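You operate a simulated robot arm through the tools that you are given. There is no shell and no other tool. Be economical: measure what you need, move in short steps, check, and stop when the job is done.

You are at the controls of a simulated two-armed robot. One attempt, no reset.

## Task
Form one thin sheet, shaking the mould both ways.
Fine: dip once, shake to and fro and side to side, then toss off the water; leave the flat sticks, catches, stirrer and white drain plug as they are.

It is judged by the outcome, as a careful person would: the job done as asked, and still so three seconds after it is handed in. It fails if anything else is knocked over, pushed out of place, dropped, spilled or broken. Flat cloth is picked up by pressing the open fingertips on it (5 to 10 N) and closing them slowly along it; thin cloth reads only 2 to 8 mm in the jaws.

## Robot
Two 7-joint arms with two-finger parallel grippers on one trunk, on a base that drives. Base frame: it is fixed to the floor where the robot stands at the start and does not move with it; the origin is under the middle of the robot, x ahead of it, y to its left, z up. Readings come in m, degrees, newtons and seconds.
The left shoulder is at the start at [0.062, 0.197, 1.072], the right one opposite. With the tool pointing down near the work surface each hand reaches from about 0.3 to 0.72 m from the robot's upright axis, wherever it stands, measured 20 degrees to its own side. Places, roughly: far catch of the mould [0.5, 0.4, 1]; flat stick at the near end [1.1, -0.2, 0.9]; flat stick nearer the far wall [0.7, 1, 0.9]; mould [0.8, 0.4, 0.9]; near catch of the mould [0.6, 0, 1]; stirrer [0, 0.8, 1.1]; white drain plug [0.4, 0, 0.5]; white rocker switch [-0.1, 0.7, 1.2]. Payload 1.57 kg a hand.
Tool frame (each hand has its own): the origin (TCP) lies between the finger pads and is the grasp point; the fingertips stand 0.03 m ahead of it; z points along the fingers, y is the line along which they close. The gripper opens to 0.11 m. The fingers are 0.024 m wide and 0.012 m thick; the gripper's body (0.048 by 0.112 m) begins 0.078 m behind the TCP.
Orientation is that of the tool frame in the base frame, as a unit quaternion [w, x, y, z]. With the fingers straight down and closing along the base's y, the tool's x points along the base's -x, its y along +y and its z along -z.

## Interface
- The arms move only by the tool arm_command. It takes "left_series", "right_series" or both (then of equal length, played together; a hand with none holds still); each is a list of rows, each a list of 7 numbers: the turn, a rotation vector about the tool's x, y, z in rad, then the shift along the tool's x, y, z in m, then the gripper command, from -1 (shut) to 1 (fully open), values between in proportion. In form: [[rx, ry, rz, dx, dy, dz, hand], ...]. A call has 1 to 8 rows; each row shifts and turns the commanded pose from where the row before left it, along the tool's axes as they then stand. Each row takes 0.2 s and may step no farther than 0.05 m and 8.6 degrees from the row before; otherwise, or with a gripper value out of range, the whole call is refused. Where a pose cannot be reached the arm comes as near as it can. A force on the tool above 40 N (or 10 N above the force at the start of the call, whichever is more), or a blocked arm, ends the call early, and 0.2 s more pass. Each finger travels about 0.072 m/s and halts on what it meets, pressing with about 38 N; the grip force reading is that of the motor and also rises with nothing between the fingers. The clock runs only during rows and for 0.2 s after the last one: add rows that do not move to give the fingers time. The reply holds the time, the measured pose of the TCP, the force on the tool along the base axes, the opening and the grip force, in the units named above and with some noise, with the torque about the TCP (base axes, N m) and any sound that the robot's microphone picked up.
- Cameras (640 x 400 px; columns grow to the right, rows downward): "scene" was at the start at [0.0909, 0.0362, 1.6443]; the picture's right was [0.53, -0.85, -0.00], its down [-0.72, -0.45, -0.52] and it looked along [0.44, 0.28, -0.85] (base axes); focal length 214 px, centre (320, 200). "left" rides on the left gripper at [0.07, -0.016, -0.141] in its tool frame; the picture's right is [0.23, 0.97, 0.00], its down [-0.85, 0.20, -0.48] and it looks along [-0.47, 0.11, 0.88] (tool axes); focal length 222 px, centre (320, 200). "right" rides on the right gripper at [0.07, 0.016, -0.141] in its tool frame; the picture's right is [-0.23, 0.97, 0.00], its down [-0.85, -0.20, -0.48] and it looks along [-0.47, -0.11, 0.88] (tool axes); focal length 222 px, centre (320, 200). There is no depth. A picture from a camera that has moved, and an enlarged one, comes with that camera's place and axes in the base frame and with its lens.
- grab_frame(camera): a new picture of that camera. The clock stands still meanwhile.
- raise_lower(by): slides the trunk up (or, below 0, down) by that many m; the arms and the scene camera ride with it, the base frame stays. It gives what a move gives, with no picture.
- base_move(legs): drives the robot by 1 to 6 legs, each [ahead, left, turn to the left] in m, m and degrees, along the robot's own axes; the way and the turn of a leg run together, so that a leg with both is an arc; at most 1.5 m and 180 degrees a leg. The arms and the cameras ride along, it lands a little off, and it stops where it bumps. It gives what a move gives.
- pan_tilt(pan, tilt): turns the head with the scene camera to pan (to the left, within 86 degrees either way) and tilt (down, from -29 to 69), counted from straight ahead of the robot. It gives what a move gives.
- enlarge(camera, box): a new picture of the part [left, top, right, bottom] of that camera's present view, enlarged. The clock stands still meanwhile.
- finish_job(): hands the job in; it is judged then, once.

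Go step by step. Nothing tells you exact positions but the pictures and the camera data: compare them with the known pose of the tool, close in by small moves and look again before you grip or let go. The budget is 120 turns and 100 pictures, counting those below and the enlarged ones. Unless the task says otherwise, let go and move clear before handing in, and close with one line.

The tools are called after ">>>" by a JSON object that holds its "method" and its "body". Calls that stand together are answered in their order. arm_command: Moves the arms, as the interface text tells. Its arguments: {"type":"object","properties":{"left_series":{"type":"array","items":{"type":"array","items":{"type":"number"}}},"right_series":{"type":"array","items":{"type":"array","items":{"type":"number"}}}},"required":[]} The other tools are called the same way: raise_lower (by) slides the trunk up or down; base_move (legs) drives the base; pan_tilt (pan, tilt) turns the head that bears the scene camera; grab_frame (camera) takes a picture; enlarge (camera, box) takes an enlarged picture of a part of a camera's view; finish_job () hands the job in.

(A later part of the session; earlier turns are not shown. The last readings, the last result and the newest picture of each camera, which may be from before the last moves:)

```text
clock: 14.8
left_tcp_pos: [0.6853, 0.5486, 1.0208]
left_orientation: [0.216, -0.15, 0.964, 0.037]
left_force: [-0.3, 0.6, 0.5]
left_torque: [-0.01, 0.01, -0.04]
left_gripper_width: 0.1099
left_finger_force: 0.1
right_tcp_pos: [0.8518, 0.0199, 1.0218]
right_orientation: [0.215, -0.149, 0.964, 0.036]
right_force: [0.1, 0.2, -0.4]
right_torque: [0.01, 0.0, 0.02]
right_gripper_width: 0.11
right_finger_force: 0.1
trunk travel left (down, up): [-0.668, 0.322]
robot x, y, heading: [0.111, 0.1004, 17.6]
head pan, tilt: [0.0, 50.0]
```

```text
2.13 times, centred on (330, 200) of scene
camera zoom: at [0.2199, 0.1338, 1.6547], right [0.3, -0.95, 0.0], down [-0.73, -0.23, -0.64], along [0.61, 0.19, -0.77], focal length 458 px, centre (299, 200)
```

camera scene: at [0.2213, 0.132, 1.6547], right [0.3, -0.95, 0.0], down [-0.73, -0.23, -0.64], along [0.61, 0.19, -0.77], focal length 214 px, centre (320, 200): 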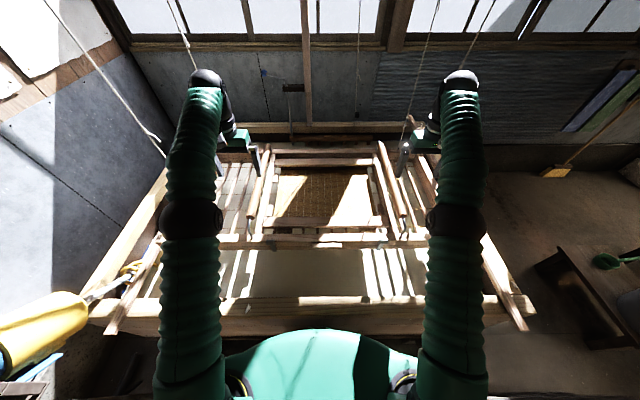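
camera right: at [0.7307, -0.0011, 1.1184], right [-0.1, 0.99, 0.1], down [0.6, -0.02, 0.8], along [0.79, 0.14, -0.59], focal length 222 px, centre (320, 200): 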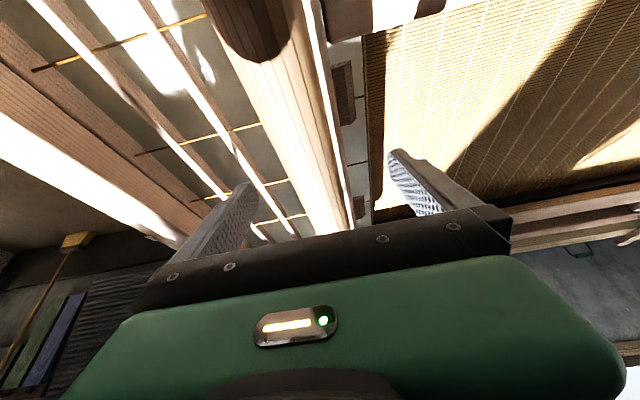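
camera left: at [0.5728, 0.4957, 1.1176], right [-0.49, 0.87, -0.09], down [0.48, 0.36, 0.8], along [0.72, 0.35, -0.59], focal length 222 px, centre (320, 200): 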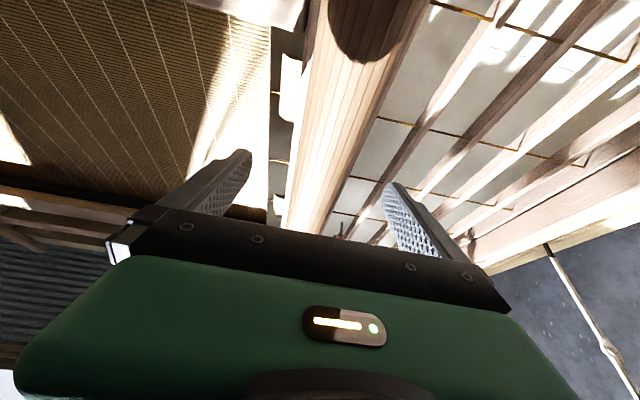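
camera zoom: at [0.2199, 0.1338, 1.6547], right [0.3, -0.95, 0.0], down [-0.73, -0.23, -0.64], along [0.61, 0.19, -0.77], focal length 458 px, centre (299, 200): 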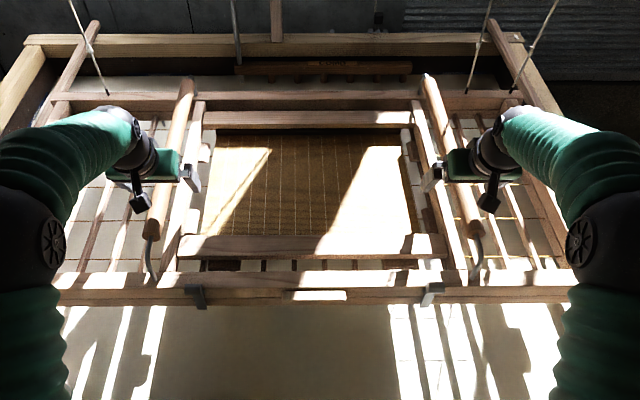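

The TCPs sit on the grip axes. I close both hands.

>>> {"method": "arm_command", "body": {"left_series": [[0, 0, 0, 0, 0, 0, 0], [0, 0, 0, 0, 0, 0, -0.2], [0, 0, 0, 0, 0, 0, -1], [0, 0, 0, 0, 0, 0, -1], [0, 0, 0, 0, 0, 0, -1]], "right_series": [[0, 0, 0, 0, 0, 0, 0], [0, 0, 0, 0, 0, 0, -0.2], [0, 0, 0, 0, 0, 0, -1], [0, 0, 0, 0, 0, 0, -1], [0, 0, 0, 0, 0, 0, -1]]}}

>>> {"method": "grab_frame", "body": {"camera": "left"}}

>>> {"method": "grab_frame", "body": {"camera": "right"}}

>>> {"method": "grab_frame", "body": {"camera": "scene"}}

```text
clock: 16.0
left_tcp_pos: [0.6874, 0.5467, 1.0207]
left_orientation: [0.217, -0.15, 0.964, 0.035]
left_force: [8.2, -17.9, -1.7]
left_torque: [0.09, -0.02, 0.53]
left_gripper_width: 0.031
left_finger_force: 40.1
right_tcp_pos: [0.8508, 0.0221, 1.0214]
right_orientation: [0.215, -0.151, 0.964, 0.037]
right_force: [-7.2, 17.8, 0.8]
right_torque: [-0.08, 0.05, 0.2]
right_gripper_width: 0.031
right_finger_force: 39.7
trunk travel left (down, up): [-0.668, 0.322]
robot x, y, heading: [0.1116, 0.1028, 17.7]
head pan, tilt: [0.0, 50.0]
```

```text
57 pictures are left
camera left: at [0.573, 0.4935, 1.1179], right [-0.49, 0.87, -0.09], down [0.48, 0.36, 0.8], along [0.73, 0.35, -0.59], focal length 222 px, centre (320, 200)
```

left: 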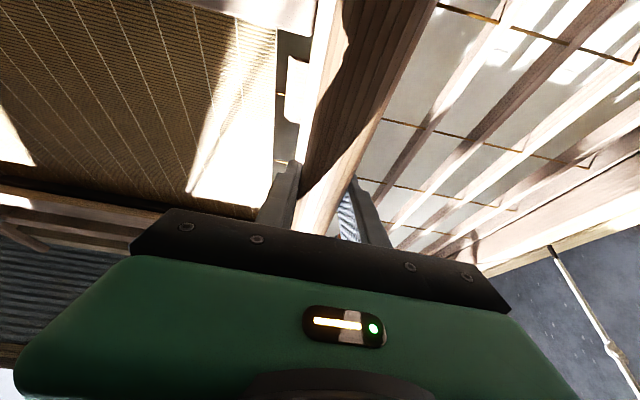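

```text
56 pictures are left
camera right: at [0.7297, 0.0009, 1.1187], right [-0.1, 0.99, 0.1], down [0.6, -0.02, 0.8], along [0.79, 0.15, -0.6], focal length 222 px, centre (320, 200)
```

right: 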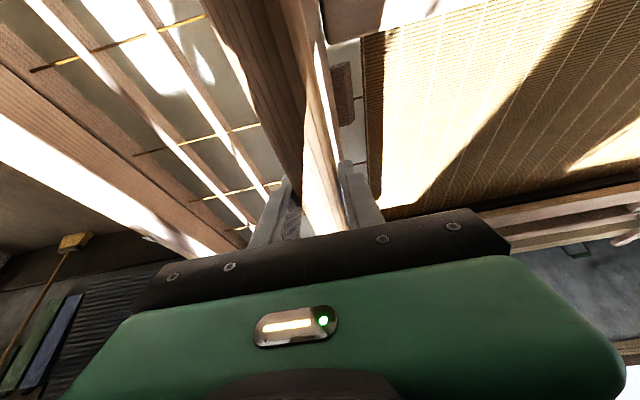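

```text
55 pictures are left
camera scene: at [0.2193, 0.1336, 1.6547], right [0.3, -0.95, 0.0], down [-0.73, -0.23, -0.64], along [0.61, 0.19, -0.77], focal length 214 px, centre (320, 200)
```

scene: 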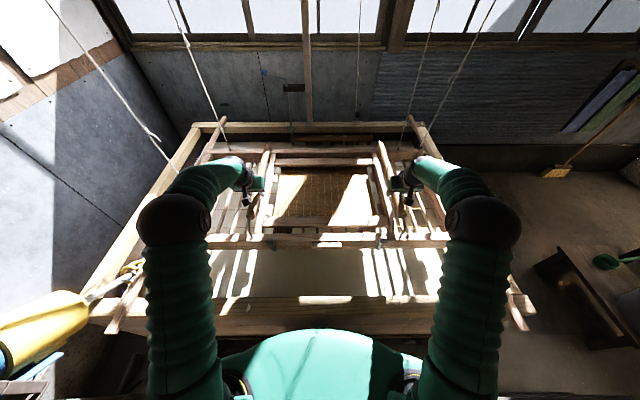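

Both grips are held (31 mm). There's about 19 N of inward pull between the hands, so I ease them inward 2 mm each and then lift 3 cm as a test.

>>> {"method": "arm_command", "body": {"left_series": [[0, 0, 0, 0, -0.002, 0, -1], [0, 0, 0, -0.0042, 0, -0.0091, -1], [0, 0, 0, -0.0042, 0, -0.0091, -1], [0, 0, 0, -0.0042, 0, -0.0091, -1], [0, 0, 0, 0, 0, 0, -1]], "right_series": [[0, 0, 0, 0, 0.002, 0, -1], [0, 0, 0, -0.0042, 0, -0.0091, -1], [0, 0, 0, -0.0042, 0, -0.0091, -1], [0, 0, 0, -0.0042, 0, -0.0091, -1], [0, 0, 0, 0, 0, 0, -1]]}}

>>> {"method": "grab_frame", "body": {"camera": "scene"}}

```text
clock: 17.2
left_tcp_pos: [0.6908, 0.5479, 1.0458]
left_orientation: [0.213, -0.151, 0.965, 0.037]
left_force: [5.0, -16.1, -22.3]
left_torque: [-0.15, 0.83, 0.87]
left_gripper_width: 0.0309
left_finger_force: 40.5
right_tcp_pos: [0.8556, 0.0223, 1.0448]
right_orientation: [0.213, -0.15, 0.965, 0.037]
right_force: [-5.1, 16.7, -20.4]
right_torque: [-0.25, 0.95, 0.43]
right_gripper_width: 0.0309
right_finger_force: 39.3
trunk travel left (down, up): [-0.668, 0.322]
robot x, y, heading: [0.1134, 0.0972, 17.6]
head pan, tilt: [0.0, 50.0]
```

```text
54 pictures are left
camera scene: at [0.2308, 0.1372, 1.6534], right [0.3, -0.95, 0.0], down [-0.74, -0.23, -0.63], along [0.6, 0.19, -0.77], focal length 214 px, centre (320, 200)
```

scene: 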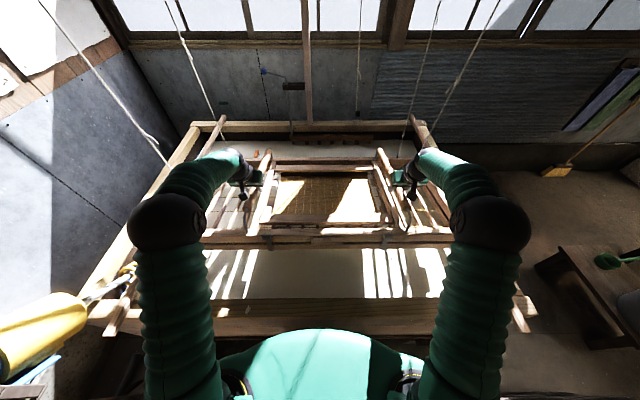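

>>> {"method": "enlarge", "body": {"camera": "scene", "box": [100, 100, 260, 340]}}

>>> {"method": "enlarge", "body": {"camera": "scene", "box": [380, 80, 540, 340]}}

>>> {"method": "enlarge", "body": {"camera": "left", "box": [420, 0, 640, 400]}}

>>> {"method": "enlarge", "body": {"camera": "right", "box": [0, 0, 260, 300]}}

```text
1.67 times, centred on (180, 220) of scene
camera zoom: at [0.2308, 0.1372, 1.6534], right [0.3, -0.95, 0.0], down [-0.74, -0.23, -0.63], along [0.6, 0.19, -0.77], focal length 358 px, centre (553, 167)
```

zoom: 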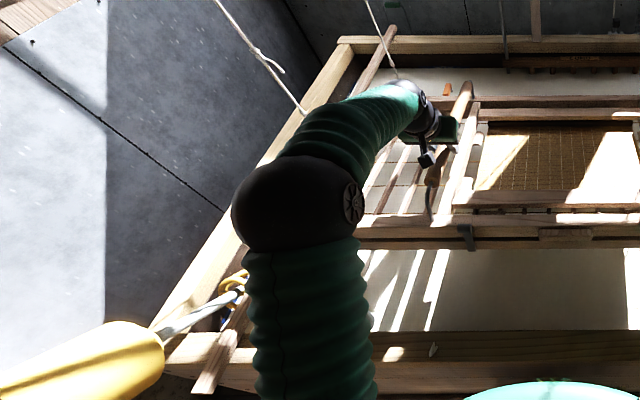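

```text
1.54 times, centred on (460, 210) of scene
camera zoom: at [0.2308, 0.1372, 1.6534], right [0.3, -0.95, 0.0], down [-0.74, -0.23, -0.63], along [0.6, 0.19, -0.77], focal length 330 px, centre (105, 185)
```

zoom: 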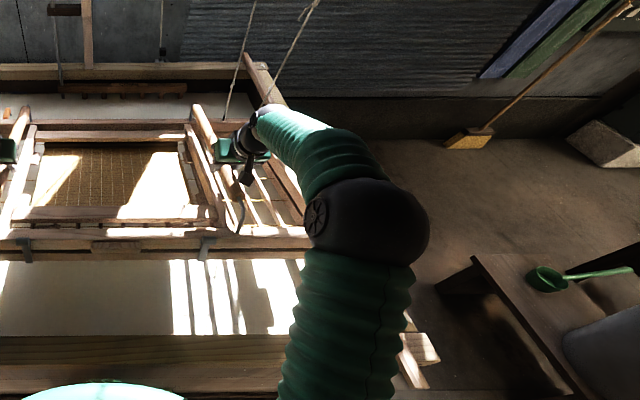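

```text
1.00 times, centred on (530, 200) of left (not enlarged: the box is as wide or as high as the picture)
camera zoom: at [0.5774, 0.4939, 1.1442], right [-0.49, 0.86, -0.09], down [0.49, 0.36, 0.79], along [0.72, 0.35, -0.6], focal length 222 px, centre (110, 200)
```

zoom: 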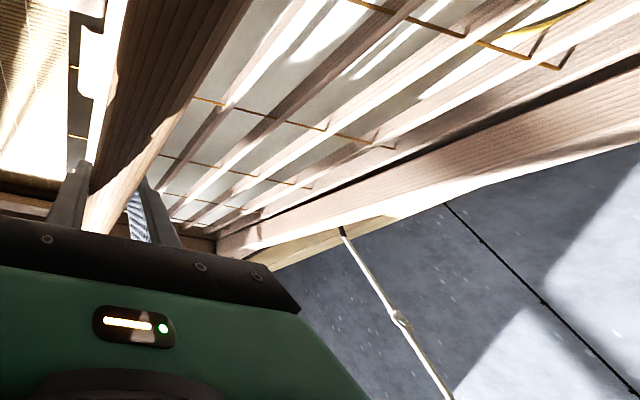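

```text
1.33 times, centred on (130, 150) of right
camera zoom: at [0.7338, 0.0023, 1.1443], right [-0.1, 0.99, 0.1], down [0.61, -0.02, 0.79], along [0.79, 0.14, -0.6], focal length 296 px, centre (573, 267)
```

zoom: 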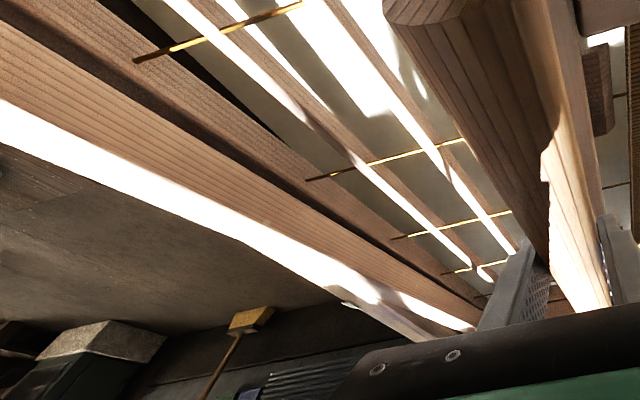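

Lifting put about 21 N on each hand and let the back edge sink, so the mould's weight had been carried by the cords. I'll go back down and a little lower, to feel how the cords give.

>>> {"method": "arm_command", "body": {"left_series": [[0, 0, 0, 0.0042, 0, 0.0091, -1], [0, 0, 0, 0.0042, 0, 0.0091, -1], [0, 0, 0, 0.0042, 0, 0.0091, -1], [0, 0, 0, 0, 0, 0, -1], [0, 0, 0, 0, 0, 0, -1]], "right_series": [[0, 0, 0, 0.0042, 0, 0.0091, -1], [0, 0, 0, 0.0042, 0, 0.0091, -1], [0, 0, 0, 0.0042, 0, 0.0091, -1], [0, 0, 0, 0, 0, 0, -1], [0, 0, 0, 0, 0, 0, -1]]}}

>>> {"method": "grab_frame", "body": {"camera": "scene"}}

>>> {"method": "arm_command", "body": {"left_series": [[0, 0, 0, 0.0042, 0, 0.0091, -1], [0, 0, 0, 0.0042, 0, 0.0091, -1], [0, 0, 0, 0, 0, 0, -1]], "right_series": [[0, 0, 0, 0.0042, 0, 0.0091, -1], [0, 0, 0, 0.0042, 0, 0.0091, -1], [0, 0, 0, 0, 0, 0, -1]]}}

>>> {"method": "grab_frame", "body": {"camera": "scene"}}

```text
clock: 18.4
left_tcp_pos: [0.6856, 0.5461, 1.0225]
left_orientation: [0.217, -0.15, 0.964, 0.037]
left_force: [-9.9, -23.5, 14.8]
left_torque: [0.16, -0.79, 0.31]
left_gripper_width: 0.0304
left_finger_force: 39.5
right_tcp_pos: [0.8522, 0.0203, 1.0215]
right_orientation: [0.218, -0.15, 0.964, 0.038]
right_force: [9.9, 23.4, -9.1]
right_torque: [0.16, -0.96, 0.16]
right_gripper_width: 0.031
right_finger_force: 39.8
trunk travel left (down, up): [-0.668, 0.322]
robot x, y, heading: [0.1115, 0.1009, 17.7]
head pan, tilt: [0.0, 50.0]
```

```text
49 pictures are left
camera scene: at [0.217, 0.1303, 1.6551], right [0.3, -0.95, 0.0], down [-0.73, -0.23, -0.64], along [0.61, 0.2, -0.77], focal length 214 px, centre (320, 200)
```

scene: 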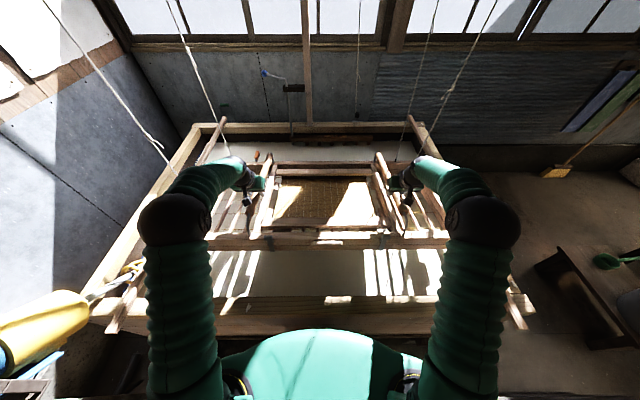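

```text
clock: 19.2
left_tcp_pos: [0.685, 0.5442, 1.0004]
left_orientation: [0.217, -0.15, 0.964, 0.037]
left_force: [-7.2, -23.6, 16.3]
left_torque: [0.11, -0.67, 0.46]
left_gripper_width: 0.0307
left_finger_force: 39.5
right_tcp_pos: [0.8515, 0.0198, 1.0007]
right_orientation: [0.216, -0.151, 0.964, 0.038]
right_force: [7.7, 23.2, -10.3]
right_torque: [0.39, -1.03, 0.09]
right_gripper_width: 0.031
right_finger_force: 39.9
trunk travel left (down, up): [-0.668, 0.322]
robot x, y, heading: [0.1135, 0.1019, 17.9]
head pan, tilt: [0.0, 50.0]
```

```text
48 pictures are left
camera scene: at [0.2185, 0.1301, 1.6549], right [0.3, -0.95, 0.0], down [-0.73, -0.23, -0.64], along [0.61, 0.2, -0.77], focal length 214 px, centre (320, 200)
```

scene: 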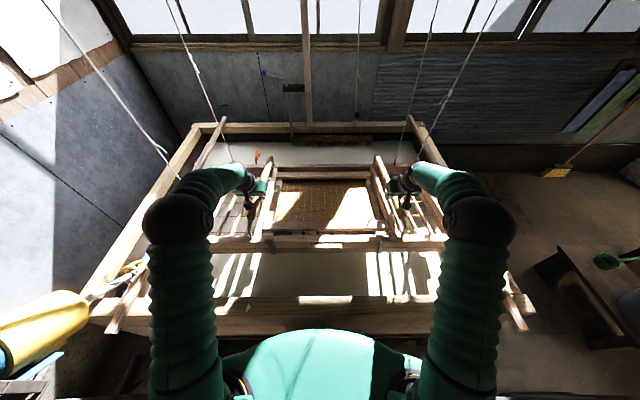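

>>> {"method": "arm_command", "body": {"left_series": [[0, 0, 0, 0.002, -0.003, -0.0015, -1], [0, 0, 0, 0.002, -0.003, -0.0015, -1], [0, 0, 0, 0, 0, 0, -1]], "right_series": [[0, 0, 0, -0.002, 0.003, 0.001, -1], [0, 0, 0, -0.002, 0.003, 0.001, -1], [0, 0, 0, 0, 0, 0, -1]]}}

>>> {"method": "enlarge", "body": {"camera": "scene", "box": [180, 110, 480, 290]}}

>>> {"method": "grab_frame", "body": {"camera": "left"}}

```text
clock: 20.0
left_tcp_pos: [0.6833, 0.5463, 1.0015]
left_orientation: [0.219, -0.151, 0.963, 0.04]
left_force: [22.2, 27.5, -3.7]
left_torque: [0.24, -0.72, -0.39]
left_gripper_width: 0.0307
left_finger_force: 40.4
right_tcp_pos: [0.8526, 0.0227, 1.0015]
right_orientation: [0.216, -0.147, 0.965, 0.032]
right_force: [-21.8, -27.6, 8.1]
right_torque: [0.28, -0.51, 0.83]
right_gripper_width: 0.031
right_finger_force: 40.4
trunk travel left (down, up): [-0.668, 0.322]
robot x, y, heading: [0.1142, 0.106, 17.5]
head pan, tilt: [0.0, 50.0]
```

```text
2.13 times, centred on (330, 200) of scene
camera zoom: at [0.2172, 0.1341, 1.6549], right [0.3, -0.95, 0.0], down [-0.73, -0.23, -0.64], along [0.61, 0.19, -0.77], focal length 458 px, centre (299, 200)
```

zoom: 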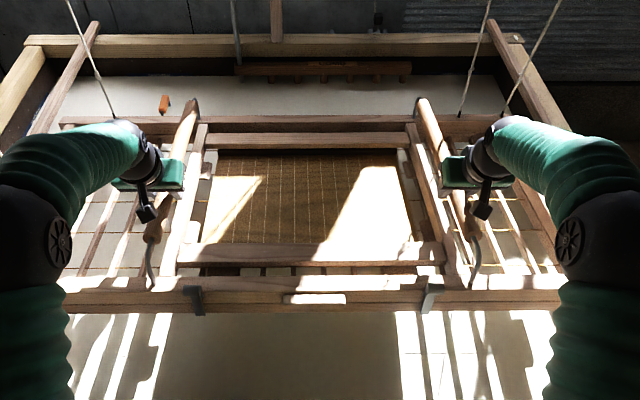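

```text
46 pictures are left
camera left: at [0.5697, 0.4902, 1.0985], right [-0.5, 0.86, -0.09], down [0.48, 0.36, 0.8], along [0.73, 0.36, -0.59], focal length 222 px, centre (320, 200)
```

left: 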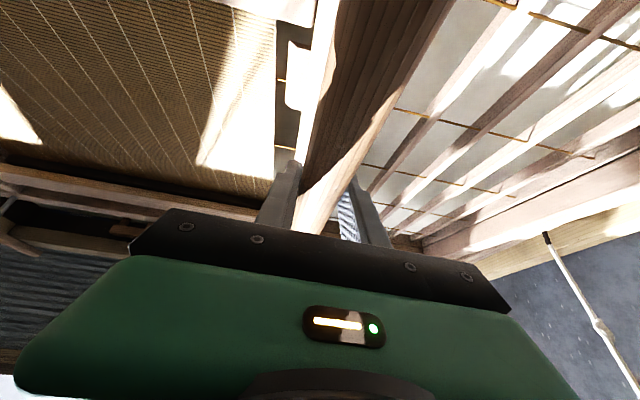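

The mould has pivoted in the pads: its back edge hangs about 6 cm low. I'll ease the squeeze back half way and rotate both hands about 9° to bring it level, then check.

>>> {"method": "arm_command", "body": {"left_series": [[0, 0, 0, -0.0027, 0.003, 0, -1], [0, -0.05, 0, 0, 0, 0, -1], [0, -0.05, 0, 0, 0, 0, -1], [0, -0.05, 0, 0, 0, 0, -1], [0, 0, 0, 0, 0, 0, -1]], "right_series": [[0, 0, 0, 0.0027, -0.003, 0, -1], [0, -0.05, 0, 0, 0, 0, -1], [0, -0.05, 0, 0, 0, 0, -1], [0, -0.05, 0, 0, 0, 0, -1], [0, 0, 0, 0, 0, 0, -1]]}}

>>> {"method": "enlarge", "body": {"camera": "scene", "box": [180, 110, 480, 290]}}

```text
clock: 21.2
left_tcp_pos: [0.6818, 0.5445, 1.0038]
left_orientation: [0.286, -0.149, 0.945, 0.05]
left_force: [-19.2, 22.8, 7.2]
left_torque: [-0.06, -0.37, 0.23]
left_gripper_width: 0.0307
left_finger_force: 39.6
right_tcp_pos: [0.8548, 0.0245, 1.0003]
right_orientation: [0.29, -0.146, 0.945, 0.047]
right_force: [19.1, -23.2, -2.0]
right_torque: [-0.24, -0.01, 0.78]
right_gripper_width: 0.0308
right_finger_force: 39.5
trunk travel left (down, up): [-0.668, 0.322]
robot x, y, heading: [0.1099, 0.1023, 17.7]
head pan, tilt: [0.0, 50.0]
```

```text
2.13 times, centred on (330, 200) of scene
camera zoom: at [0.2178, 0.1321, 1.6549], right [0.3, -0.95, 0.0], down [-0.73, -0.23, -0.64], along [0.61, 0.2, -0.77], focal length 458 px, centre (299, 200)
```

zoom: 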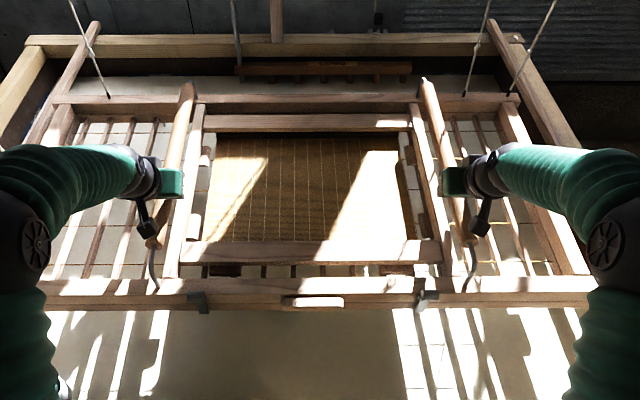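

The pads hold the mould firmly enough that turning the hands levels it. The left end is only about 1 cm from its stick against 5 cm at the right, so I shift the mould 2.5 cm right to centre it between the sticks, and ease the squeeze.

>>> {"method": "arm_command", "body": {"left_series": [[0, 0, 0, 0, -0.0055, 0, -1], [0, 0, 0, 0, -0.0055, 0, -1], [0, 0, 0, 0, -0.0055, 0, -1], [0, 0, 0, 0, -0.0055, 0, -1], [0, 0, 0, 0, 0, 0, -1], [0, 0, 0, 0, 0, 0, -1]], "right_series": [[0, 0, 0, 0, -0.007, 0, -1], [0, 0, 0, 0, -0.007, 0, -1], [0, 0, 0, 0, -0.007, 0, -1], [0, 0, 0, 0, -0.007, 0, -1], [0, 0, 0, 0, 0, 0, -1], [0, 0, 0, 0, 0, 0, -1]]}}

>>> {"method": "grab_frame", "body": {"camera": "scene"}}

```text
clock: 22.6
left_tcp_pos: [0.6904, 0.5217, 1.0014]
left_orientation: [0.286, -0.147, 0.946, 0.048]
left_force: [-26.0, 6.8, 4.6]
left_torque: [0.09, 0.07, 0.67]
left_gripper_width: 0.0309
left_finger_force: 40.1
right_tcp_pos: [0.8618, -0.0006, 1.0007]
right_orientation: [0.29, -0.147, 0.944, 0.047]
right_force: [25.3, -4.6, 0.8]
right_torque: [0.33, -0.13, 0.61]
right_gripper_width: 0.0307
right_finger_force: 39.5
trunk travel left (down, up): [-0.668, 0.322]
robot x, y, heading: [0.1124, 0.097, 17.8]
head pan, tilt: [0.0, 50.0]
```

```text
44 pictures are left
camera scene: at [0.2174, 0.1328, 1.6549], right [0.3, -0.95, 0.0], down [-0.73, -0.23, -0.64], along [0.61, 0.19, -0.77], focal length 214 px, centre (320, 200)
```

scene: 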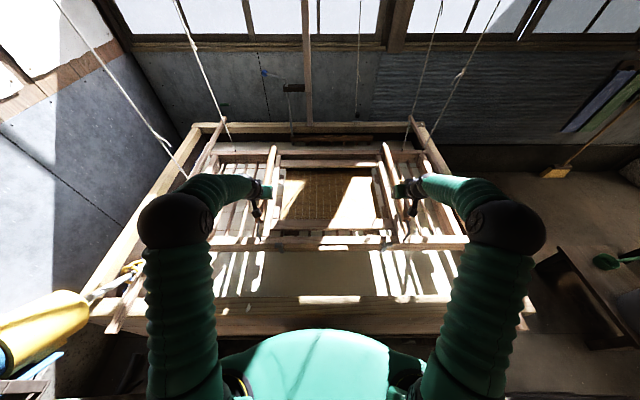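

>>> {"method": "arm_command", "body": {"left_series": [[0, 0, 0, 0.0018, 0.002, -0.0012, -1], [0, 0, 0, 0, 0, 0, -1], [0, 0, 0, 0, 0, 0, -1]], "right_series": [[0, 0, 0, -0.0018, -0.002, 0.0012, -1], [0, 0, 0, 0, 0, 0, -1], [0, 0, 0, 0, 0, 0, -1]]}}

>>> {"method": "enlarge", "body": {"camera": "scene", "box": [180, 110, 500, 310]}}

```text
clock: 23.4
left_tcp_pos: [0.6902, 0.5255, 1.0024]
left_orientation: [0.289, -0.146, 0.945, 0.044]
left_force: [26.8, 1.4, -21.4]
left_torque: [0.09, -0.38, 0.75]
left_gripper_width: 0.031
left_finger_force: 39.8
right_tcp_pos: [0.8609, 0.0023, 1.0011]
right_orientation: [0.286, -0.149, 0.945, 0.047]
right_force: [-26.8, 0.3, 25.4]
right_torque: [-0.05, 0.21, 0.7]
right_gripper_width: 0.0311
right_finger_force: 39.8
trunk travel left (down, up): [-0.668, 0.322]
robot x, y, heading: [0.114, 0.0969, 17.6]
head pan, tilt: [0.0, 50.0]
```

```text
2.00 times, centred on (340, 210) of scene
camera zoom: at [0.2159, 0.139, 1.6549], right [0.3, -0.95, 0.0], down [-0.73, -0.23, -0.64], along [0.61, 0.19, -0.77], focal length 429 px, centre (280, 180)
```

zoom: 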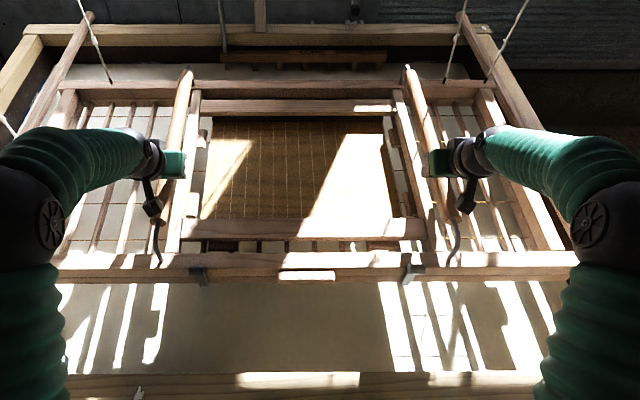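

>>> {"method": "arm_command", "body": {"left_series": [[0, 0, 0, 0, 0, 0, -1]], "right_series": [[0, 0, 0, 0, 0, 0, -1]]}}

>>> {"method": "arm_command", "body": {"left_series": [[0, 0, 0, 0, 0, 0, -1], [0, 0, 0, 0, 0, 0, -1]], "right_series": [[0, 0, 0, 0, 0, 0, -1], [0, 0, 0, 0, 0, 0, -1]]}}

```text
clock: 23.8
left_tcp_pos: [0.6882, 0.525, 1.002]
left_orientation: [0.29, -0.146, 0.945, 0.044]
left_force: [30.6, -6.0, -17.6]
left_torque: [0.13, -0.39, 0.9]
left_gripper_width: 0.0306
left_finger_force: 39.6
right_tcp_pos: [0.8611, 0.0029, 1.0007]
right_orientation: [0.285, -0.148, 0.946, 0.047]
right_force: [-30.7, 6.9, 22.5]
right_torque: [-0.02, 0.15, 0.42]
right_gripper_width: 0.031
right_finger_force: 39.8
trunk travel left (down, up): [-0.668, 0.322]
robot x, y, heading: [0.1117, 0.0997, 17.9]
head pan, tilt: [0.0, 50.0]
```

```text
clock: 24.4
left_tcp_pos: [0.6891, 0.5252, 1.003]
left_orientation: [0.289, -0.146, 0.945, 0.044]
left_force: [35.7, -12.2, -14.3]
left_torque: [0.0, -0.19, 1.02]
left_gripper_width: 0.0308
left_finger_force: 40.0
right_tcp_pos: [0.8606, 0.0021, 0.9994]
right_orientation: [0.286, -0.148, 0.946, 0.047]
right_force: [-36.6, 14.8, 18.5]
right_torque: [0.11, -0.03, 0.37]
right_gripper_width: 0.0309
right_finger_force: 40.1
trunk travel left (down, up): [-0.668, 0.322]
robot x, y, heading: [0.113, 0.098, 17.5]
head pan, tilt: [0.0, 50.0]
```

>>> {"method": "arm_command", "body": {"left_series": [[0, 0, 0, -0.0005, -0.0012, 0.0013, -1], [0, 0, 0, 0, 0, 0, -1], [0, 0, 0, 0, 0, 0, -1]], "right_series": [[0, 0, 0, 0.0005, 0.0012, -0.0013, -1], [0, 0, 0, 0, 0, 0, -1], [0, 0, 0, 0, 0, 0, -1]]}}

```text
clock: 25.2
left_tcp_pos: [0.6875, 0.5216, 1.0015]
left_orientation: [0.288, -0.146, 0.945, 0.048]
left_force: [-7.8, -24.4, 17.5]
left_torque: [-0.25, -0.47, 0.61]
left_gripper_width: 0.0306
left_finger_force: 40.1
right_tcp_pos: [0.8613, -0.0004, 0.9999]
right_orientation: [0.289, -0.148, 0.945, 0.05]
right_force: [6.0, 26.0, -11.6]
right_torque: [-0.56, 0.15, 0.18]
right_gripper_width: 0.0308
right_finger_force: 39.8
trunk travel left (down, up): [-0.668, 0.322]
robot x, y, heading: [0.1148, 0.1024, 17.8]
head pan, tilt: [0.0, 50.0]
```

Internal forces wander around ±25 N but the mould is held level and centred. Now I start the dip, first 9 cm down, and check forces and clearances at the sticks.

>>> {"method": "arm_command", "body": {"left_series": [[0, 0, 0, 0.0126, 0, 0.0187, -1], [0, 0, 0, 0.0126, 0, 0.0187, -1], [0, 0, 0, 0.0126, 0, 0.0187, -1], [0, 0, 0, 0.0126, 0, 0.0187, -1]], "right_series": [[0, 0, 0, 0.0126, 0, 0.0187, -1], [0, 0, 0, 0.0126, 0, 0.0187, -1], [0, 0, 0, 0.0126, 0, 0.0187, -1], [0, 0, 0, 0.0126, 0, 0.0187, -1]]}}

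>>> {"method": "grab_frame", "body": {"camera": "scene"}}

```text
clock: 26.2
left_tcp_pos: [0.6905, 0.522, 0.9092]
left_orientation: [0.288, -0.147, 0.945, 0.048]
left_force: [-17.8, -24.8, 24.4]
left_torque: [-0.24, 0.01, 0.6]
left_gripper_width: 0.0307
left_finger_force: 40.1
right_tcp_pos: [0.8623, -0.0017, 0.9085]
right_orientation: [0.288, -0.147, 0.945, 0.048]
right_force: [18.1, 26.4, -15.7]
right_torque: [0.13, -0.46, 0.26]
right_gripper_width: 0.0306
right_finger_force: 39.4
trunk travel left (down, up): [-0.668, 0.322]
robot x, y, heading: [0.1125, 0.1006, 17.6]
head pan, tilt: [0.0, 50.0]
```

```text
42 pictures are left
camera scene: at [0.2203, 0.1295, 1.6548], right [0.3, -0.95, 0.0], down [-0.73, -0.23, -0.64], along [0.61, 0.2, -0.77], focal length 214 px, centre (320, 200)
```

scene: 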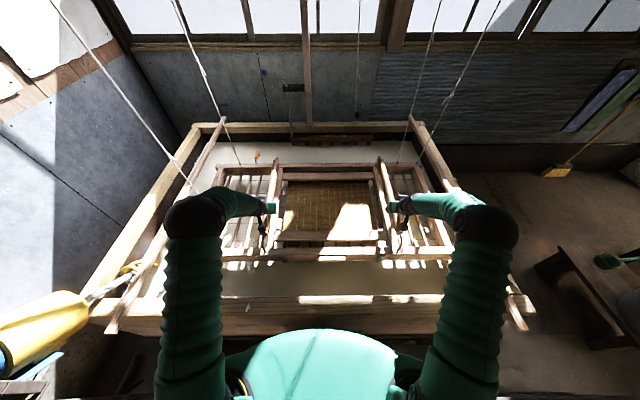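

>>> {"method": "enlarge", "body": {"camera": "scene", "box": [180, 120, 480, 310]}}

```text
2.11 times, centred on (330, 215) of scene
camera zoom: at [0.2203, 0.1295, 1.6548], right [0.3, -0.95, 0.0], down [-0.73, -0.23, -0.64], along [0.61, 0.2, -0.77], focal length 452 px, centre (299, 168)
```

zoom: 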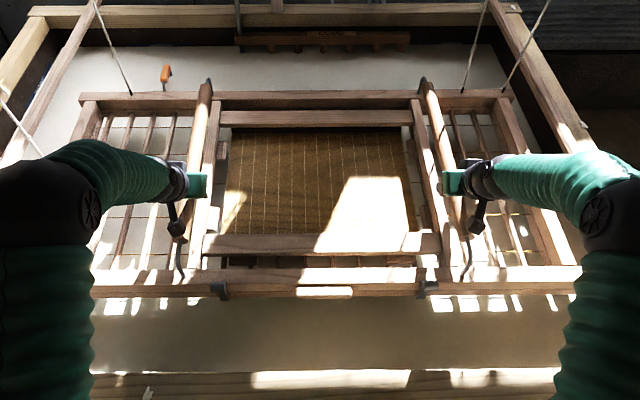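

The mould's underside is about 2 cm above the pulp. I take it under now: down 7.5 cm, a pause, then lift in the next call.

>>> {"method": "arm_command", "body": {"left_series": [[0, 0, 0, 0.014, 0, 0.0207, -1], [0, 0, 0, 0.014, 0, 0.0207, -1], [0, 0, 0, 0.014, 0, 0.0207, -1], [0, 0, 0, 0, 0, 0, -1], [0, 0, 0, 0, 0, 0, -1]], "right_series": [[0, 0, 0, 0.014, 0, 0.0207, -1], [0, 0, 0, 0.014, 0, 0.0207, -1], [0, 0, 0, 0.014, 0, 0.0207, -1], [0, 0, 0, 0, 0, 0, -1], [0, 0, 0, 0, 0, 0, -1]]}}

>>> {"method": "enlarge", "body": {"camera": "scene", "box": [180, 120, 480, 310]}}

```text
clock: 27.4
left_tcp_pos: [0.6886, 0.5218, 0.8387]
left_orientation: [0.288, -0.147, 0.945, 0.048]
left_force: [1.1, -19.1, 8.5]
left_torque: [0.13, -0.1, 0.53]
left_gripper_width: 0.031
left_finger_force: 39.7
right_tcp_pos: [0.8616, 0.0008, 0.8365]
right_orientation: [0.287, -0.147, 0.945, 0.049]
right_force: [-2.4, 20.4, 3.2]
right_torque: [0.44, -0.54, 0.4]
right_gripper_width: 0.031
right_finger_force: 39.8
trunk travel left (down, up): [-0.668, 0.322]
robot x, y, heading: [0.112, 0.1012, 17.3]
head pan, tilt: [0.0, 50.0]
```

```text
2.11 times, centred on (330, 215) of scene
camera zoom: at [0.2163, 0.1322, 1.6551], right [0.3, -0.95, 0.0], down [-0.73, -0.23, -0.64], along [0.61, 0.19, -0.77], focal length 452 px, centre (299, 168)
```

zoom: 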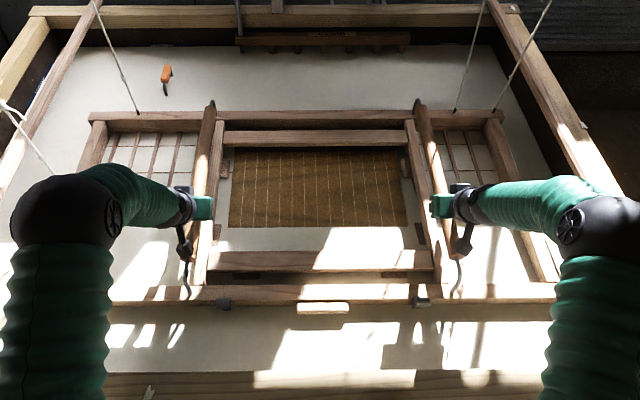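

Only the front strip of the screen is under; the beams are still above the pulp. I go 4 cm deeper and drop the back edge a little, still the same dip.

>>> {"method": "arm_command", "body": {"left_series": [[0, 0.025, 0, 0.0112, 0, 0.0166, -1], [0, 0.025, 0, 0.0112, 0, 0.0166, -1], [0, 0, 0, 0, 0, 0, -1], [0, 0, 0, 0, 0, 0, -1]], "right_series": [[0, 0.025, 0, 0.0112, 0, 0.0166, -1], [0, 0.025, 0, 0.0112, 0, 0.0166, -1], [0, 0, 0, 0, 0, 0, -1], [0, 0, 0, 0, 0, 0, -1]]}}

>>> {"method": "enlarge", "body": {"camera": "scene", "box": [180, 120, 480, 310]}}

```text
clock: 28.4
left_tcp_pos: [0.6872, 0.5225, 0.8001]
left_orientation: [0.267, -0.148, 0.951, 0.044]
left_force: [6.6, -16.8, 15.1]
left_torque: [0.31, -1.08, 0.62]
left_gripper_width: 0.0309
left_finger_force: 40.0
right_tcp_pos: [0.8593, 0.0008, 0.7984]
right_orientation: [0.266, -0.148, 0.951, 0.046]
right_force: [-7.5, 19.0, 13.7]
right_torque: [0.44, -1.08, 0.34]
right_gripper_width: 0.0311
right_finger_force: 40.2
trunk travel left (down, up): [-0.668, 0.322]
robot x, y, heading: [0.1121, 0.1009, 17.4]
head pan, tilt: [0.0, 50.0]
```

```text
2.11 times, centred on (330, 215) of scene
camera zoom: at [0.2116, 0.1316, 1.6555], right [0.3, -0.95, 0.0], down [-0.73, -0.23, -0.64], along [0.61, 0.2, -0.76], focal length 452 px, centre (299, 168)
```

zoom: 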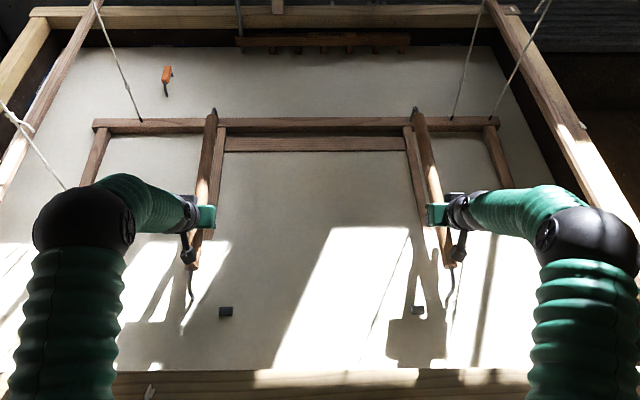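

The screen is fully under the pulp now. I lift it out, trimming it level, to just above the surface.

>>> {"method": "arm_command", "body": {"left_series": [[0, 0.02, 0, -0.0145, 0, -0.0262, -1], [0, 0.02, 0, -0.0145, 0, -0.0262, -1], [0, 0, 0, -0.0145, 0, -0.0262, -1], [0, 0, 0, -0.0145, 0, -0.0262, -1], [0, 0, 0, -0.0145, 0, -0.0262, -1]], "right_series": [[0, 0.02, 0, -0.0145, 0, -0.0262, -1], [0, 0.02, 0, -0.0145, 0, -0.0262, -1], [0, 0, 0, -0.0145, 0, -0.0262, -1], [0, 0, 0, -0.0145, 0, -0.0262, -1], [0, 0, 0, -0.0145, 0, -0.0262, -1]]}}

>>> {"method": "enlarge", "body": {"camera": "scene", "box": [180, 120, 480, 310]}}

```text
clock: 29.6
left_tcp_pos: [0.6843, 0.5218, 0.9475]
left_orientation: [0.246, -0.148, 0.957, 0.04]
left_force: [7.9, -18.9, 0.2]
left_torque: [0.21, 0.16, 0.61]
left_gripper_width: 0.0309
left_finger_force: 39.9
right_tcp_pos: [0.8558, -0.0009, 0.9479]
right_orientation: [0.245, -0.149, 0.957, 0.041]
right_force: [-10.1, 21.3, 2.3]
right_torque: [-0.26, -0.12, 0.1]
right_gripper_width: 0.0308
right_finger_force: 39.9
trunk travel left (down, up): [-0.668, 0.322]
robot x, y, heading: [0.1165, 0.1005, 17.7]
head pan, tilt: [0.0, 50.0]
```

```text
2.11 times, centred on (330, 215) of scene
camera zoom: at [0.2147, 0.1331, 1.6551], right [0.3, -0.95, 0.0], down [-0.73, -0.23, -0.64], along [0.61, 0.19, -0.77], focal length 452 px, centre (299, 168)
```

zoom: 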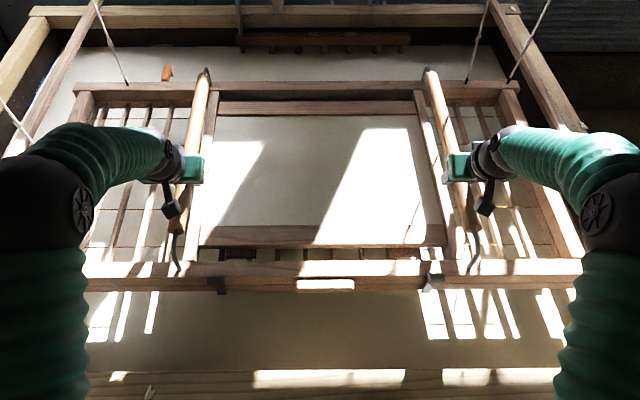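

A full film of pulp lies on the screen. Now the to-and-fro shake, two cycles of ±3 cm, then side to side.

>>> {"method": "arm_command", "body": {"left_series": [[0, 0, 0, -0.0262, 0, 0.0146, -1], [0, 0, 0, 0.0262, 0, -0.0146, -1], [0, 0, 0, 0.0262, 0, -0.0146, -1], [0, 0, 0, -0.0262, 0, 0.0146, -1], [0, 0, 0, -0.0262, 0, 0.0146, -1], [0, 0, 0, 0.0262, 0, -0.0146, -1], [0, 0, 0, 0.0262, 0, -0.0146, -1], [0, 0, 0, -0.0262, 0, 0.0146, -1]], "right_series": [[0, 0, 0, -0.0262, 0, 0.0146, -1], [0, 0, 0, 0.0262, 0, -0.0146, -1], [0, 0, 0, 0.0262, 0, -0.0146, -1], [0, 0, 0, -0.0262, 0, 0.0146, -1], [0, 0, 0, -0.0262, 0, 0.0146, -1], [0, 0, 0, 0.0262, 0, -0.0146, -1], [0, 0, 0, 0.0262, 0, -0.0146, -1], [0, 0, 0, -0.0262, 0, 0.0146, -1]]}}

>>> {"method": "arm_command", "body": {"left_series": [[0, 0, 0, 0, 0.022, 0, -1], [0, 0, 0, 0, -0.022, 0, -1], [0, 0, 0, 0, -0.022, 0, -1], [0, 0, 0, 0, 0.022, 0, -1], [0, 0, 0, 0, 0.022, 0, -1], [0, 0, 0, 0, -0.022, 0, -1], [0, 0, 0, 0, -0.022, 0, -1], [0, 0, 0, 0, 0.022, 0, -1]], "right_series": [[0, 0, 0, 0, 0.022, 0, -1], [0, 0, 0, 0, -0.022, 0, -1], [0, 0, 0, 0, -0.022, 0, -1], [0, 0, 0, 0, 0.022, 0, -1], [0, 0, 0, 0, 0.022, 0, -1], [0, 0, 0, 0, -0.022, 0, -1], [0, 0, 0, 0, -0.022, 0, -1], [0, 0, 0, 0, 0.022, 0, -1]]}}

>>> {"method": "enlarge", "body": {"camera": "scene", "box": [180, 120, 480, 310]}}

```text
clock: 31.4
left_tcp_pos: [0.692, 0.5229, 0.9405]
left_orientation: [0.24, -0.148, 0.959, 0.041]
left_force: [-6.1, -27.5, 15.9]
left_torque: [-0.15, 0.1, 0.49]
left_gripper_width: 0.0306
left_finger_force: 40.2
right_tcp_pos: [0.8651, 0.0003, 0.9385]
right_orientation: [0.242, -0.15, 0.958, 0.042]
right_force: [4.8, 30.0, -15.9]
right_torque: [-0.37, -0.27, 0.01]
right_gripper_width: 0.0307
right_finger_force: 39.8
trunk travel left (down, up): [-0.668, 0.322]
robot x, y, heading: [0.113, 0.1007, 17.7]
head pan, tilt: [0.0, 50.0]
```

```text
clock: 32.3
left_tcp_pos: [0.6889, 0.5139, 0.9472]
left_orientation: [0.246, -0.151, 0.956, 0.046]
left_force: [5.2, 4.4, -3.0]
left_torque: [-0.53, 0.22, -0.25]
left_gripper_width: 0.0308
left_finger_force: 39.6
right_tcp_pos: [0.8603, -0.0083, 0.9458]
right_orientation: [0.242, -0.151, 0.957, 0.046]
right_force: [-7.0, 3.0, 4.7]
right_torque: [-0.22, -0.49, -0.37]
right_gripper_width: 0.031
right_finger_force: 39.9
trunk travel left (down, up): [-0.668, 0.322]
robot x, y, heading: [0.1128, 0.0994, 17.5]
head pan, tilt: [0.0, 50.0]
stopped in row 4 (right hand): the force on the tool passed its limit at 51 N (the readings are from after the stop); the commanded pose is now the measured one
```

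```text
2.11 times, centred on (330, 215) of scene
camera zoom: at [0.2178, 0.1361, 1.6548], right [0.3, -0.95, 0.0], down [-0.73, -0.23, -0.64], along [0.61, 0.19, -0.77], focal length 452 px, centre (299, 168)
```

zoom: 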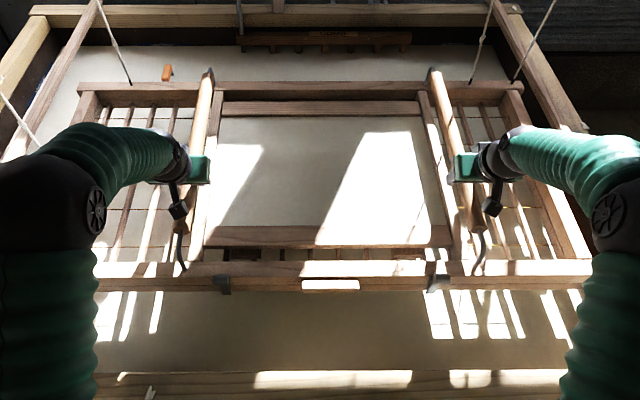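

The side shake stopped early on the force limit from the built-up squeeze, which that reset has now relieved (about 7 N). I repeat it more gently with smaller steps; clearances to both sticks are about 4 cm.

>>> {"method": "arm_command", "body": {"left_series": [[0, 0, 0, 0, 0.015, 0, -1], [0, 0, 0, 0, 0.015, 0, -1], [0, 0, 0, 0, -0.015, 0, -1], [0, 0, 0, 0, -0.015, 0, -1], [0, 0, 0, 0, -0.015, 0, -1], [0, 0, 0, 0, 0.015, 0, -1], [0, 0, 0, 0, 0.015, 0, -1], [0, 0, 0, 0, 0.015, 0, -1]], "right_series": [[0, 0, 0, 0, 0.015, 0, -1], [0, 0, 0, 0, 0.015, 0, -1], [0, 0, 0, 0, -0.015, 0, -1], [0, 0, 0, 0, -0.015, 0, -1], [0, 0, 0, 0, -0.015, 0, -1], [0, 0, 0, 0, 0.015, 0, -1], [0, 0, 0, 0, 0.015, 0, -1], [0, 0, 0, 0, 0.015, 0, -1]]}}

```text
clock: 34.1
left_tcp_pos: [0.678, 0.5471, 0.9483]
left_orientation: [0.246, -0.15, 0.957, 0.043]
left_force: [-12.1, -4.6, 16.6]
left_torque: [0.0, 0.66, -0.21]
left_gripper_width: 0.0308
left_finger_force: 40.2
right_tcp_pos: [0.8504, 0.025, 0.9464]
right_orientation: [0.244, -0.152, 0.957, 0.046]
right_force: [12.1, 5.8, -12.9]
right_torque: [0.43, -0.62, -0.52]
right_gripper_width: 0.031
right_finger_force: 40.1
trunk travel left (down, up): [-0.668, 0.322]
robot x, y, heading: [0.1092, 0.1024, 17.7]
head pan, tilt: [0.0, 50.0]
```

That went through without a stop. Two more side-to-side sweeps, ending centred, then a last to-and-fro cycle.

>>> {"method": "arm_command", "body": {"left_series": [[0, 0, 0, 0, -0.015, 0, -1], [0, 0, 0, 0, -0.015, 0, -1], [0, 0, 0, 0, -0.015, 0, -1], [0, 0, 0, 0, 0.015, 0, -1], [0, 0, 0, 0, 0.015, 0, -1], [0, 0, 0, 0, 0.01, 0, -1], [0, 0, 0, 0, -0.015, 0, -1], [0, 0, 0, 0, -0.013, 0, -1]], "right_series": [[0, 0, 0, 0, -0.015, 0, -1], [0, 0, 0, 0, -0.015, 0, -1], [0, 0, 0, 0, -0.015, 0, -1], [0, 0, 0, 0, 0.015, 0, -1], [0, 0, 0, 0, 0.015, 0, -1], [0, 0, 0, 0, 0.01, 0, -1], [0, 0, 0, 0, -0.015, 0, -1], [0, 0, 0, 0, -0.013, 0, -1]]}}

>>> {"method": "arm_command", "body": {"left_series": [[0, 0, 0, -0.0175, 0, 0.0097, -1], [0, 0, 0, -0.0087, 0, 0.0048, -1], [0, 0, 0, 0.0175, 0, -0.0097, -1], [0, 0, 0, 0.0175, 0, -0.0097, -1], [0, 0, 0, 0.0175, 0, -0.0097, -1], [0, 0, 0, -0.0175, 0, 0.0097, -1], [0, 0, 0, -0.0088, 0, 0.0049, -1], [0, 0, 0, 0, 0, 0, -1]], "right_series": [[0, 0, 0, -0.0175, 0, 0.0097, -1], [0, 0, 0, -0.0087, 0, 0.0048, -1], [0, 0, 0, 0.0175, 0, -0.0097, -1], [0, 0, 0, 0.0175, 0, -0.0097, -1], [0, 0, 0, 0.0175, 0, -0.0097, -1], [0, 0, 0, -0.0175, 0, 0.0097, -1], [0, 0, 0, -0.0088, 0, 0.0049, -1], [0, 0, 0, 0, 0, 0, -1]]}}

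>>> {"method": "grab_frame", "body": {"camera": "scene"}}

```text
clock: 35.9
left_tcp_pos: [0.6881, 0.5133, 0.9491]
left_orientation: [0.247, -0.152, 0.956, 0.044]
left_force: [-2.7, -0.2, 2.6]
left_torque: [0.62, -0.42, 0.14]
left_gripper_width: 0.0309
left_finger_force: 39.8
right_tcp_pos: [0.8602, -0.0088, 0.947]
right_orientation: [0.241, -0.152, 0.957, 0.045]
right_force: [-0.5, 9.8, 0.9]
right_torque: [0.26, 0.68, -0.23]
right_gripper_width: 0.0311
right_finger_force: 40.1
trunk travel left (down, up): [-0.668, 0.322]
robot x, y, heading: [0.1115, 0.098, 17.7]
head pan, tilt: [0.0, 50.0]
```

```text
clock: 37.7
left_tcp_pos: [0.6869, 0.5137, 0.9474]
left_orientation: [0.248, -0.151, 0.956, 0.044]
left_force: [-4.2, 9.6, 7.7]
left_torque: [0.35, 0.13, 0.42]
left_gripper_width: 0.0308
left_finger_force: 39.1
right_tcp_pos: [0.8578, -0.01, 0.9485]
right_orientation: [0.242, -0.153, 0.957, 0.045]
right_force: [-6.5, 19.0, -3.0]
right_torque: [0.3, 0.0, -0.12]
right_gripper_width: 0.0307
right_finger_force: 39.2
trunk travel left (down, up): [-0.668, 0.322]
robot x, y, heading: [0.1126, 0.0983, 17.7]
head pan, tilt: [0.0, 50.0]
```

```text
36 pictures are left
camera scene: at [0.2128, 0.1441, 1.655], right [0.3, -0.95, 0.01], down [-0.73, -0.24, -0.64], along [0.61, 0.19, -0.77], focal length 214 px, centre (320, 200)
```

scene: 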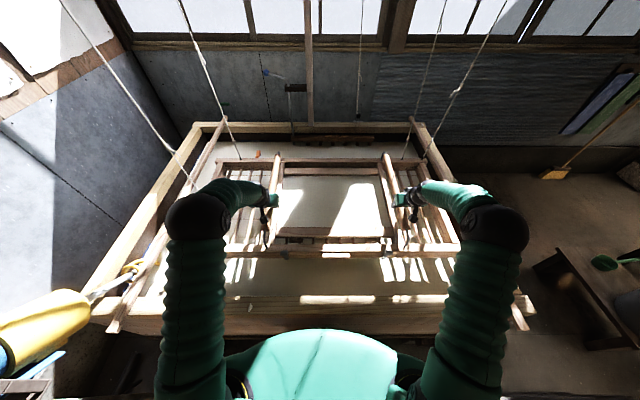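

>>> {"method": "enlarge", "body": {"camera": "scene", "box": [390, 110, 540, 340]}}

>>> {"method": "enlarge", "body": {"camera": "right", "box": [0, 0, 260, 300]}}

>>> {"method": "arm_command", "body": {"left_series": [[0, 0, 0, 0, 0, 0, -1]], "right_series": [[0, 0, 0, 0, 0, 0, -1]]}}

```text
1.74 times, centred on (465, 225) of scene
camera zoom: at [0.2128, 0.1441, 1.655], right [0.3, -0.95, 0.01], down [-0.73, -0.24, -0.64], along [0.61, 0.19, -0.77], focal length 373 px, centre (68, 156)
```

zoom: 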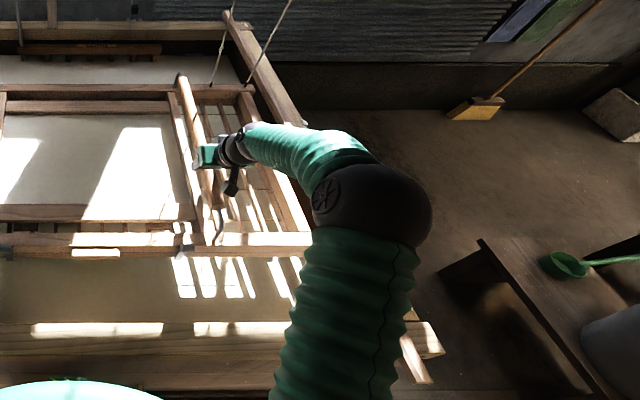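

```text
1.33 times, centred on (130, 150) of right
camera zoom: at [0.7316, -0.0336, 1.0377], right [-0.12, 0.99, 0.12], down [0.56, -0.04, 0.83], along [0.82, 0.16, -0.55], focal length 296 px, centre (573, 267)
```

zoom: 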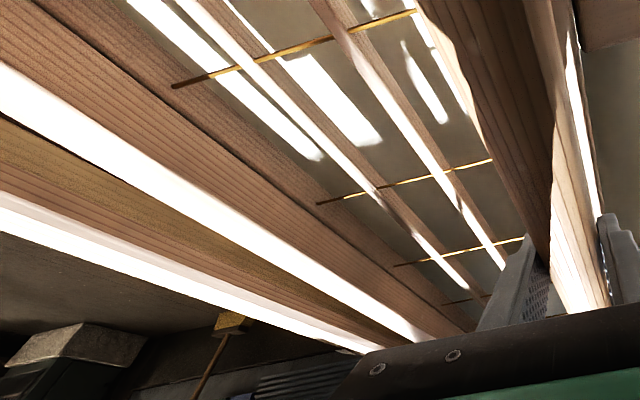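

```text
clock: 38.1
left_tcp_pos: [0.6895, 0.5126, 0.9459]
left_orientation: [0.246, -0.15, 0.957, 0.043]
left_force: [4.1, 12.0, 0.4]
left_torque: [0.19, 0.09, 0.29]
left_gripper_width: 0.0306
left_finger_force: 40.3
right_tcp_pos: [0.8594, -0.0087, 0.9466]
right_orientation: [0.242, -0.152, 0.957, 0.044]
right_force: [-14.0, 17.9, 3.1]
right_torque: [0.16, -0.04, -0.19]
right_gripper_width: 0.0307
right_finger_force: 39.7
trunk travel left (down, up): [-0.668, 0.322]
robot x, y, heading: [0.1102, 0.0997, 17.7]
head pan, tilt: [0.0, 50.0]
```

There's a steady 30 N pushing the mould to my left, as if its right end leans on something. I move both hands 1.5 cm left and see whether it goes away.

>>> {"method": "arm_command", "body": {"left_series": [[0, 0, 0, 0, 0.005, 0, -1], [0, 0, 0, 0, 0.005, 0, -1], [0, 0, 0, 0, 0.005, 0, -1], [0, 0, 0, 0, 0, 0, -1]], "right_series": [[0, 0, 0, 0, 0.005, 0, -1], [0, 0, 0, 0, 0.005, 0, -1], [0, 0, 0, 0, 0.005, 0, -1], [0, 0, 0, 0, 0, 0, -1]]}}

>>> {"method": "grab_frame", "body": {"camera": "scene"}}

>>> {"method": "enlarge", "body": {"camera": "right", "box": [0, 0, 260, 300]}}

```text
clock: 39.1
left_tcp_pos: [0.6848, 0.5261, 0.9467]
left_orientation: [0.247, -0.149, 0.957, 0.044]
left_force: [19.2, -1.0, -6.0]
left_torque: [-0.29, 0.65, -0.07]
left_gripper_width: 0.0309
left_finger_force: 39.7
right_tcp_pos: [0.8559, 0.0019, 0.9466]
right_orientation: [0.242, -0.151, 0.957, 0.046]
right_force: [-20.7, 2.3, 9.6]
right_torque: [0.24, -0.78, -0.38]
right_gripper_width: 0.0305
right_finger_force: 40.2
trunk travel left (down, up): [-0.668, 0.322]
robot x, y, heading: [0.1097, 0.1038, 17.6]
head pan, tilt: [0.0, 50.0]
```

```text
33 pictures are left
camera scene: at [0.2168, 0.1367, 1.6549], right [0.3, -0.95, 0.0], down [-0.73, -0.23, -0.64], along [0.61, 0.19, -0.77], focal length 214 px, centre (320, 200)
```

scene: 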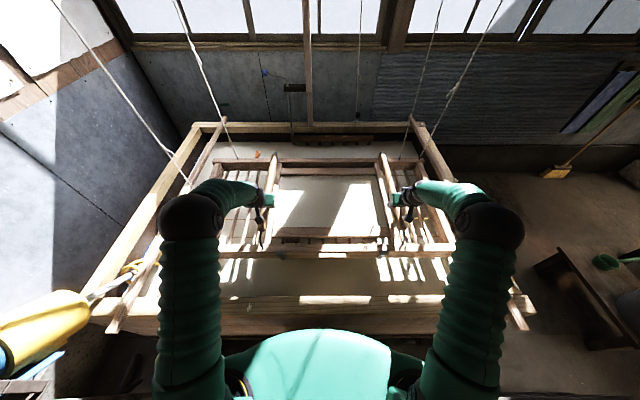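

```text
1.33 times, centred on (130, 150) of right
camera zoom: at [0.7289, -0.0221, 1.0368], right [-0.11, 0.99, 0.12], down [0.56, -0.04, 0.83], along [0.82, 0.16, -0.55], focal length 296 px, centre (573, 267)
```

zoom: 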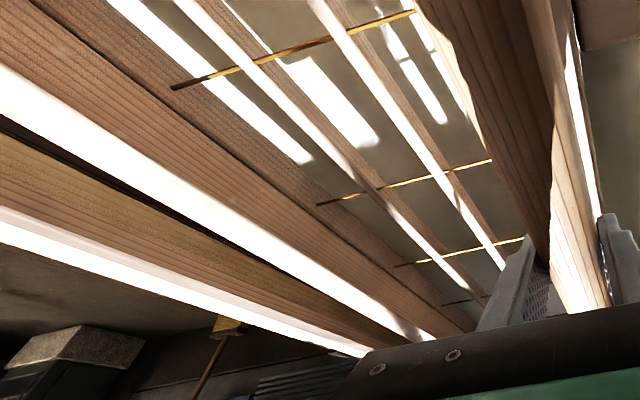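

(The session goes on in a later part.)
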